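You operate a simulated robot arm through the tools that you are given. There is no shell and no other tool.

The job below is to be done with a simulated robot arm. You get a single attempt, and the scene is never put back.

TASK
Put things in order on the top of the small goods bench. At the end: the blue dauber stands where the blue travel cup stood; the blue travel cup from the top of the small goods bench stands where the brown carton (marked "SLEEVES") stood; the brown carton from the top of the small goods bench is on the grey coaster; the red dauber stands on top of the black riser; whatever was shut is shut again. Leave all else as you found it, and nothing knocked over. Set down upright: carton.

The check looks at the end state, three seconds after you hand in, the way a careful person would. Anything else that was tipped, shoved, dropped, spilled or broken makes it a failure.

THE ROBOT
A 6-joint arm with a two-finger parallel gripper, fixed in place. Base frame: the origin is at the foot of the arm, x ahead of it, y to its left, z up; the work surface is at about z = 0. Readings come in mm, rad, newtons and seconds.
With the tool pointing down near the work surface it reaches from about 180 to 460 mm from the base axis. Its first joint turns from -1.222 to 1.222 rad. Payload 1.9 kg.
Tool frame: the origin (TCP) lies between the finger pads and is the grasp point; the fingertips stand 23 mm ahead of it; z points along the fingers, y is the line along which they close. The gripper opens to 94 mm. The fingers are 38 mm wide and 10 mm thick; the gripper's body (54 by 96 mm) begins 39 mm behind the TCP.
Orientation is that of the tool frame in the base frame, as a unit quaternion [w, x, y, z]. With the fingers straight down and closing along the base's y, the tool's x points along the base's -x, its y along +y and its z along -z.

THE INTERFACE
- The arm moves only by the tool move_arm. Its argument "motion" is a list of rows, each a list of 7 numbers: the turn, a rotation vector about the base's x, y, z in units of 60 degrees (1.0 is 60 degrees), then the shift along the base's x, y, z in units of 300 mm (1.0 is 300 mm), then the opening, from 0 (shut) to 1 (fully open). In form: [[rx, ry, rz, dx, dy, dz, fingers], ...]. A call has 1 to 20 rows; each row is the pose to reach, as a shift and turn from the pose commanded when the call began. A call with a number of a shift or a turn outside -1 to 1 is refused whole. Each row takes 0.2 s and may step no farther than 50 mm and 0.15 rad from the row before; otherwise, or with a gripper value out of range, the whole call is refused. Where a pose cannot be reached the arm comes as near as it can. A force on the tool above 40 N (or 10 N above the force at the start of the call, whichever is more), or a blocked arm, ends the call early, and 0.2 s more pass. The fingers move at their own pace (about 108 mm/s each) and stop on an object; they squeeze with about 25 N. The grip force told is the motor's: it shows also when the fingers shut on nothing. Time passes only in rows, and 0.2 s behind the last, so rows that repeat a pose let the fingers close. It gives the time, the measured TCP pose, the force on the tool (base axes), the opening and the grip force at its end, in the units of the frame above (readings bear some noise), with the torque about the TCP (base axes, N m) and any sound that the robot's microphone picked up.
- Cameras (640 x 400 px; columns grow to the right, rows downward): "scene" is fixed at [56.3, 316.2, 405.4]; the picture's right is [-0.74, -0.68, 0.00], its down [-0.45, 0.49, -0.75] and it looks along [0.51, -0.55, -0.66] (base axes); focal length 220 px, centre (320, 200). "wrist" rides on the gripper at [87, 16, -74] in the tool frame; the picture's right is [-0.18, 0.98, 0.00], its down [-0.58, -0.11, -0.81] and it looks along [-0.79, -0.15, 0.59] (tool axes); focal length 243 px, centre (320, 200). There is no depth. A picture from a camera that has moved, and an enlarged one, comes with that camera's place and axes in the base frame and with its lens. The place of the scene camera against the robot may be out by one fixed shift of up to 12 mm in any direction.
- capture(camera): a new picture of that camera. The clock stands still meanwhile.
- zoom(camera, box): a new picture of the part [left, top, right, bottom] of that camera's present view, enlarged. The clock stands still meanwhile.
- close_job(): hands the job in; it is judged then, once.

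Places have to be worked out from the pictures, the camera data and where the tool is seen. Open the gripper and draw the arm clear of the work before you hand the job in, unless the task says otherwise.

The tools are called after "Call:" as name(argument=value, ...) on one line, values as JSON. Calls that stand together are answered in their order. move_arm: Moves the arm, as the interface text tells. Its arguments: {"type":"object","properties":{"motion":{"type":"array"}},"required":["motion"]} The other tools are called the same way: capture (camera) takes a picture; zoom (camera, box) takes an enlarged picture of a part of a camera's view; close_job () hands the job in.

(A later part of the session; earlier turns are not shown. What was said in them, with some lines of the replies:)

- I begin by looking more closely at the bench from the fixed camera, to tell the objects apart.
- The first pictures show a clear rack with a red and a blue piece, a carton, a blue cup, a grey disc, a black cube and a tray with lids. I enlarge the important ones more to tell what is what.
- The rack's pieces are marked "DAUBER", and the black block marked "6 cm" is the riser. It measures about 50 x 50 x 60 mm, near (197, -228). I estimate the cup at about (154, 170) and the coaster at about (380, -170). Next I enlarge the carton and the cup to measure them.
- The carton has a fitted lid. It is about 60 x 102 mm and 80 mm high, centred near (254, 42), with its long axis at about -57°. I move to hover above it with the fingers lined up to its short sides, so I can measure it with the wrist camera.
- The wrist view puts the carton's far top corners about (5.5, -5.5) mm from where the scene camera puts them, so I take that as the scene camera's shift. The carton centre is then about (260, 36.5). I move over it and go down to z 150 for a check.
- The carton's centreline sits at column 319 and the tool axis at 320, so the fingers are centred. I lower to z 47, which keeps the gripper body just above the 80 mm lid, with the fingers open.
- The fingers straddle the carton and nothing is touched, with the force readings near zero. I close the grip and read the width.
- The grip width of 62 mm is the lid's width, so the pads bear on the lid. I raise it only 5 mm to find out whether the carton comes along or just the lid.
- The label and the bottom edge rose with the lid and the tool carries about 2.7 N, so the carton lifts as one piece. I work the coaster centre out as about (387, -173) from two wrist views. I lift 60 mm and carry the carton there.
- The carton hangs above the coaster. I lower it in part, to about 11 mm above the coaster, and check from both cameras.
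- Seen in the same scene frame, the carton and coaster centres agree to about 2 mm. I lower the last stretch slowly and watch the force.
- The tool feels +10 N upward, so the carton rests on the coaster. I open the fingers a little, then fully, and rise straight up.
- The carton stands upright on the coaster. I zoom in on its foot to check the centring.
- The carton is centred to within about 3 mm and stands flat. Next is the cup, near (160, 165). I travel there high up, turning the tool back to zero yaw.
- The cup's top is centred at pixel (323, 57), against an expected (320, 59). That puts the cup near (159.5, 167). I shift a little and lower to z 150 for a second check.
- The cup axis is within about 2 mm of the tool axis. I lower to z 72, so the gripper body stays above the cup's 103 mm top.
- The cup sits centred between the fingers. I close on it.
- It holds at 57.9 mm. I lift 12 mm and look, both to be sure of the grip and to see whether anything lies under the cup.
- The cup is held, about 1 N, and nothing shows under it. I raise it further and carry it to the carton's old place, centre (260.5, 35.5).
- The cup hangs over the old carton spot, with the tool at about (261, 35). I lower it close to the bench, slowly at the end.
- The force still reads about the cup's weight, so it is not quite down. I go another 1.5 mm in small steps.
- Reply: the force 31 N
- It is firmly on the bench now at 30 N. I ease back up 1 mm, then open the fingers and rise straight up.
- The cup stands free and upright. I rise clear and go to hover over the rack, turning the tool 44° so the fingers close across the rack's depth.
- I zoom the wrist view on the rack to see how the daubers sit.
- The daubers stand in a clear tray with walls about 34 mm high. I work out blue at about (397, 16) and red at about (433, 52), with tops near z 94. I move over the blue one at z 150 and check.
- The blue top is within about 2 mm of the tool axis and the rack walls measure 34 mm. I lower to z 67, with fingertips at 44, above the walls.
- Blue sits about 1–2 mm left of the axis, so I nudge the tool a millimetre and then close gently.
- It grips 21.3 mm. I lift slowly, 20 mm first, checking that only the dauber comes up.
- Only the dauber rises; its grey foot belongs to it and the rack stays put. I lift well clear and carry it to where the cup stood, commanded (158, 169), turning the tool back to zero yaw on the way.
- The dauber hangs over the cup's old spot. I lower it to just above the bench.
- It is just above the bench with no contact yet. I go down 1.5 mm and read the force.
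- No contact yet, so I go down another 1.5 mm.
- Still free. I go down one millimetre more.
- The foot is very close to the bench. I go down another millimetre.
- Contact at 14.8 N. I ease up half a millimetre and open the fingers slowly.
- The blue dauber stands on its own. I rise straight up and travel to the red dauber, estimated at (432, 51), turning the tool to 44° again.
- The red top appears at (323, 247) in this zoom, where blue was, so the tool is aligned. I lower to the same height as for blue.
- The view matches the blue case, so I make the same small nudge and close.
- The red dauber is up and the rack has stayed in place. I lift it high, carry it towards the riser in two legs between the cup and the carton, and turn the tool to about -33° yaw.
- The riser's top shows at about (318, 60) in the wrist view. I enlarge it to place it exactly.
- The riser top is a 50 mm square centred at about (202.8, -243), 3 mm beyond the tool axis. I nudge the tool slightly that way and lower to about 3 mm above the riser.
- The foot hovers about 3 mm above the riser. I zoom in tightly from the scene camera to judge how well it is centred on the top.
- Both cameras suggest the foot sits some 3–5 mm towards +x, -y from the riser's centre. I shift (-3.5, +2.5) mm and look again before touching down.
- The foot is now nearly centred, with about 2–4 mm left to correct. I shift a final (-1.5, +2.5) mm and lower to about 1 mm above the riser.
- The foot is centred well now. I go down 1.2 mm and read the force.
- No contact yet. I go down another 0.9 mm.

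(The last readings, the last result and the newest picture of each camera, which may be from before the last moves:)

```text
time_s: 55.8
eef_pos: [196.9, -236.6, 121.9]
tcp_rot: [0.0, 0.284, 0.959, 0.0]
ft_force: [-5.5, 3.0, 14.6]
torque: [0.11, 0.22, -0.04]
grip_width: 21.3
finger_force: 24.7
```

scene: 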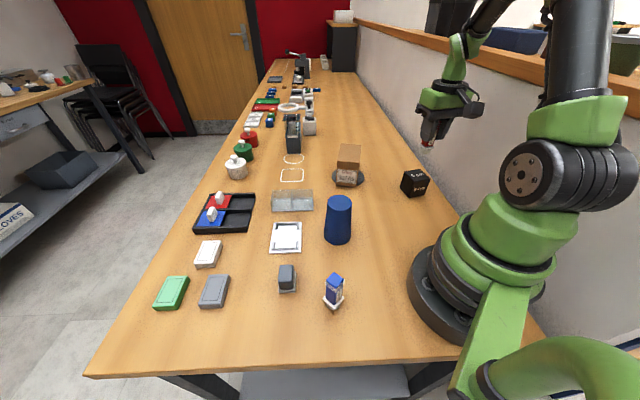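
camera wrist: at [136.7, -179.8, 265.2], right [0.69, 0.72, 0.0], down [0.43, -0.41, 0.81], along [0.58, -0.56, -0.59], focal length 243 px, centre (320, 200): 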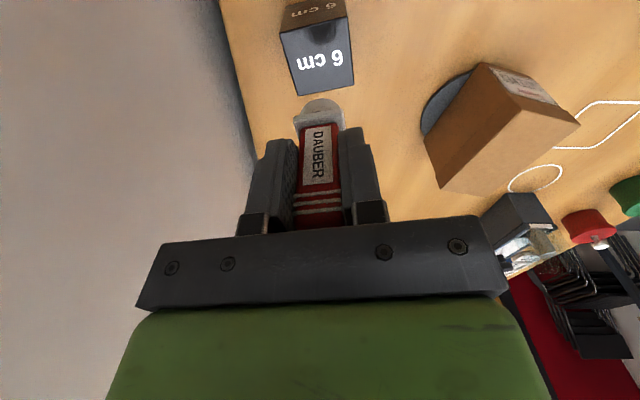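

Contact at 14.6 N: the foot is on the riser. I ease up 0.4 mm and open slowly.

Call:
move_arm(motion=[[0, 0, 0, 0, 0, 0.0014, 0], [0, 0, 0, 0, 0, 0.0014, 0.26], [0, 0, 0, 0, 0, 0.0014, 0.3], [0, 0, 0, 0, 0, 0.0014, 0.4], [0, 0, 0, 0, 0, 0.0014, 0.6], [0, 0, 0, 0, 0, 0.0014, 0.8], [0, 0, 0, 0, 0, 0.0014, 0.8]])

Call:
zoom(camera="scene", box=[380, 110, 460, 210])

Call:
capture(camera="wrist")

```text
time_s: 57.4
eef_pos: [197.6, -236.3, 122.6]
tcp_rot: [0.0, 0.284, 0.959, 0.0]
ft_force: [-0.5, -0.1, -0.2]
torque: [-0.01, 0.0, 0.0]
grip_width: 75.5
finger_force: 0.1
```

```text
4.00 times, centred on (420, 160) of scene
camera zoom: at [56.3, 316.2, 405.4], right [-0.74, -0.68, 0.0], down [-0.45, 0.49, -0.75], along [0.51, -0.55, -0.66], focal length 882 px, centre (-80, 360)
```

zoom: 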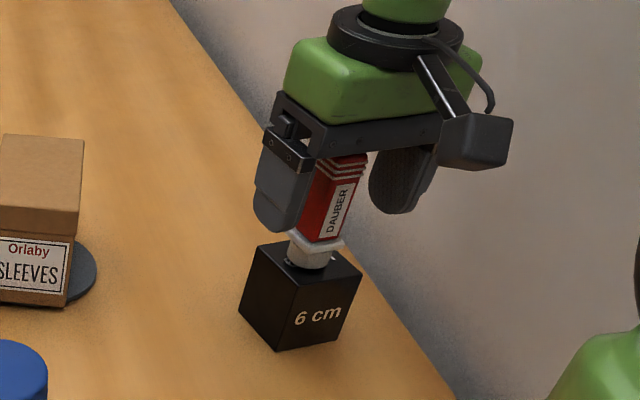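

```text
taken
camera wrist: at [134.7, -175.6, 197.0], right [0.69, 0.72, 0.0], down [0.43, -0.41, 0.81], along [0.58, -0.56, -0.59], focal length 243 px, centre (320, 200)
```

wrist: 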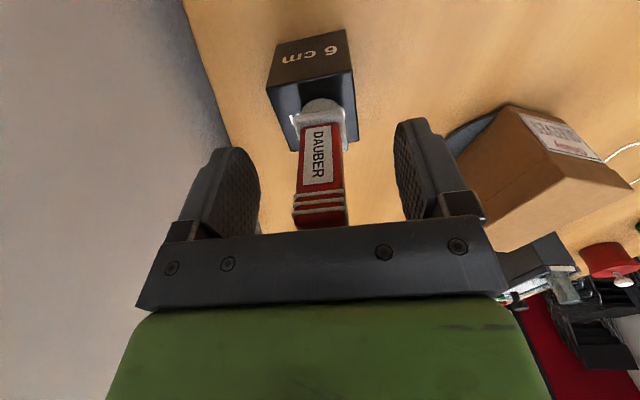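

The red dauber stands on the riser by itself. I rise straight up and then look at everything.

Call:
move_arm(motion=[[0, 0, 0, 0, 0, 0.05, 0.9], [0, 0, 0, 0, 0, 0.15, 1], [0, 0, 0, 0, 0, 0.28, 1], [0, 0, 0, 0, 0, 0.4, 1], [0, 0, 0.09, 0.08, 0.08, 0.42, 1], [0, 0, 0.18, 0.16, 0.16, 0.44, 1], [0, 0, 0.27, 0.24, 0.24, 0.46, 1], [0, 0, 0.36, 0.32, 0.32, 0.46, 1], [0, 0, 0.45, 0.4, 0.4, 0.46, 1], [0, 0, 0.55, 0.48, 0.48, 0.46, 1], [0, 0, 0.55, 0.48, 0.48, 0.46, 1]])

Call:
capture(camera="scene")

Call:
zoom(camera="scene", box=[300, 250, 370, 330])

Call:
zoom(camera="scene", box=[305, 120, 445, 260])

Call:
capture(camera="wrist")

```text
time_s: 59.8
eef_pos: [342.7, -92.5, 260.8]
tcp_rot: [0.0, -0.001, 1.0, -0.001]
ft_force: [-0.6, 0.1, 0.5]
torque: [0.01, 0.0, -0.01]
grip_width: 93.9
finger_force: 0.0
```

```text
taken
```

scene: 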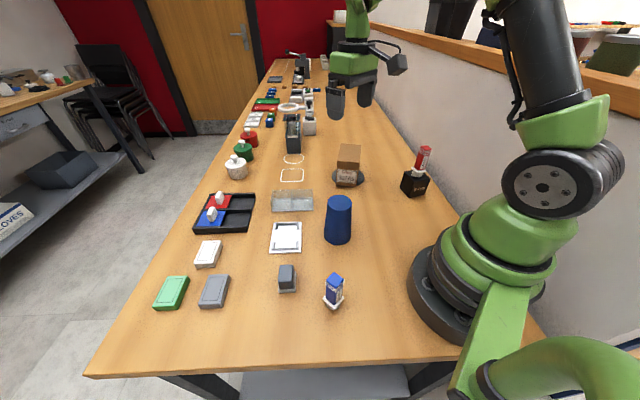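

```text
5.00 times, centred on (335, 290) of scene
camera zoom: at [56.3, 316.2, 405.4], right [-0.74, -0.68, 0.0], down [-0.45, 0.49, -0.75], along [0.51, -0.55, -0.66], focal length 1102 px, centre (245, -250)
```

zoom: 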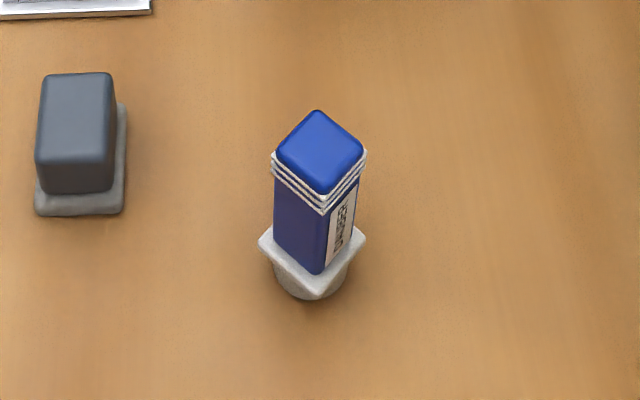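

```text
2.86 times, centred on (375, 190) of scene
camera zoom: at [56.3, 316.2, 405.4], right [-0.74, -0.68, 0.0], down [-0.45, 0.49, -0.75], along [0.51, -0.55, -0.66], focal length 630 px, centre (163, 229)
```

zoom: 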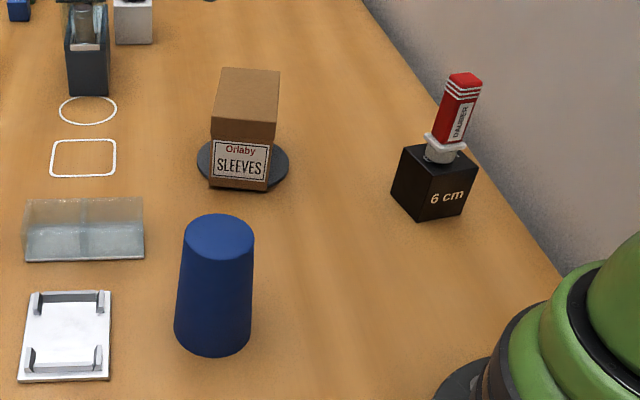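

```text
taken
camera wrist: at [257.3, -75.5, 335.0], right [0.18, 0.98, 0.0], down [0.58, -0.11, 0.81], along [0.79, -0.15, -0.59], focal length 243 px, centre (320, 200)
```

wrist: 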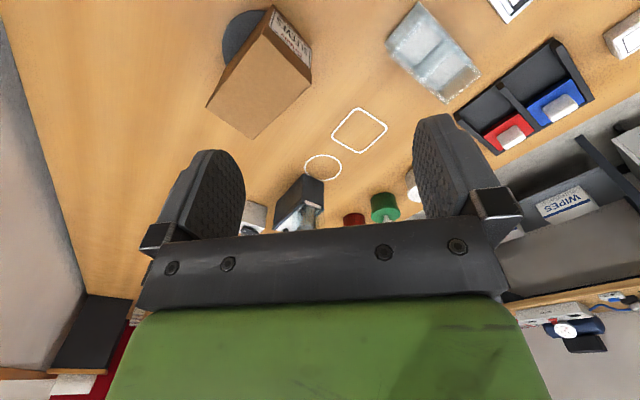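

Everything stands as required: carton on coaster, cup where the carton was, red on the riser, blue where the cup was. I compare the rack and its neighbours with the first pictures to make sure nothing shifted.

Call:
zoom(camera="scene", box=[265, 165, 325, 220])

Call:
zoom(camera="scene", box=[390, 160, 440, 205])

Call:
zoom(camera="scene", box=[140, 120, 320, 320])

Call:
zoom(camera="scene", box=[325, 140, 375, 195])

```text
7.27 times, centred on (295, 192) of scene
camera zoom: at [56.3, 316.2, 405.4], right [-0.74, -0.68, 0.0], down [-0.45, 0.49, -0.75], along [0.51, -0.55, -0.66], focal length 1603 px, centre (502, 254)
```

zoom: 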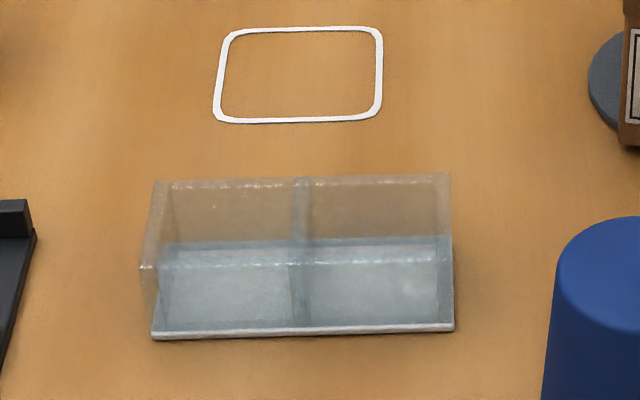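

```text
8.89 times, centred on (415, 182) of scene
camera zoom: at [56.3, 316.2, 405.4], right [-0.74, -0.68, 0.0], down [-0.45, 0.49, -0.75], along [0.51, -0.55, -0.66], focal length 1960 px, centre (-524, 356)
```

zoom: 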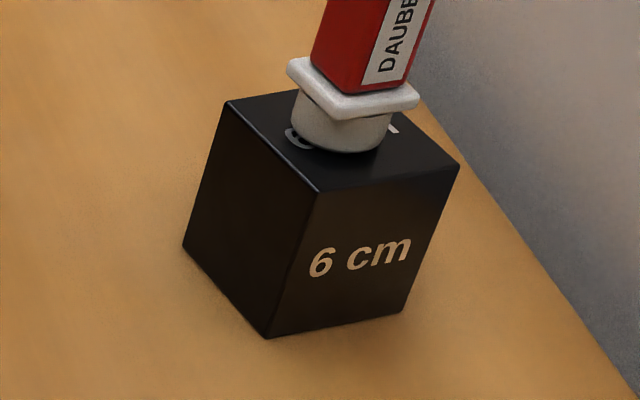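

```text
2.00 times, centred on (230, 220) of scene
camera zoom: at [56.3, 316.2, 405.4], right [-0.74, -0.68, 0.0], down [-0.45, 0.49, -0.75], along [0.51, -0.55, -0.66], focal length 441 px, centre (500, 160)
```

zoom: 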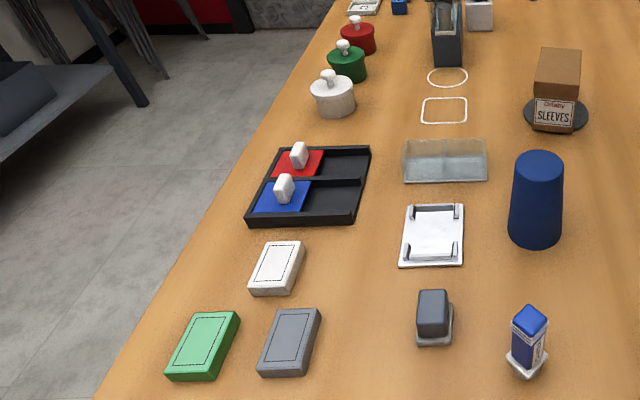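

```text
7.27 times, centred on (350, 168) of scene
camera zoom: at [56.3, 316.2, 405.4], right [-0.74, -0.68, 0.0], down [-0.45, 0.49, -0.75], along [0.51, -0.55, -0.66], focal length 1603 px, centre (102, 436)
```

zoom: 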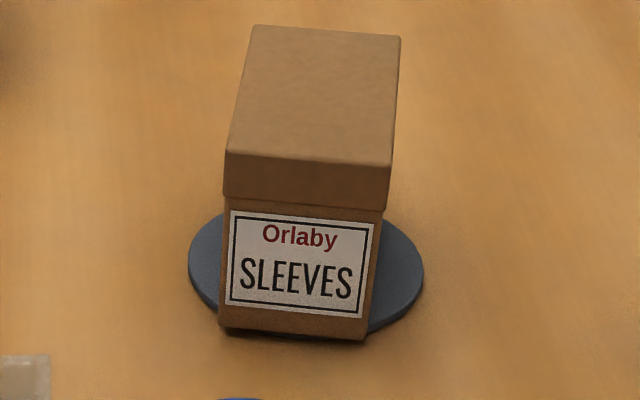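

The rack, riser, coaster, lids, tray and cards are all where they were in the first pictures. The carton is shut and upright, nothing has tipped, and the open gripper is clear of the work at its starting place, so I hand the job in.

Call:
close_job()

```text
The job is handed in.
```

I finished all four moves and handed the job in. I haven't seen the result of the check.

| Item | Where it is now | How close |
|---|---|---|
| Brown carton ("SLEEVES") | On the grey coaster, upright, lid still on | Within about 3 mm of the coaster's centre |
| Blue travel cup | Where the carton stood | Within about 2 mm |
| Blue dauber | Where the cup stood | About 6 mm off the cup's old centre |
| Red dauber | On top of the black riser | Within a few mm of the centre |

The blue dauber is off because I misjudged its height and gripped it off-centre. I left it there because picking it up again risked knocking it over.

The only shut thing I handled was the lidded carton, which moved as one piece and never opened. In the last pictures the rack, riser and coaster are where they started, and nothing else on the bench looks moved or tipped. The gripper is open and back near its starting position, clear of everything.
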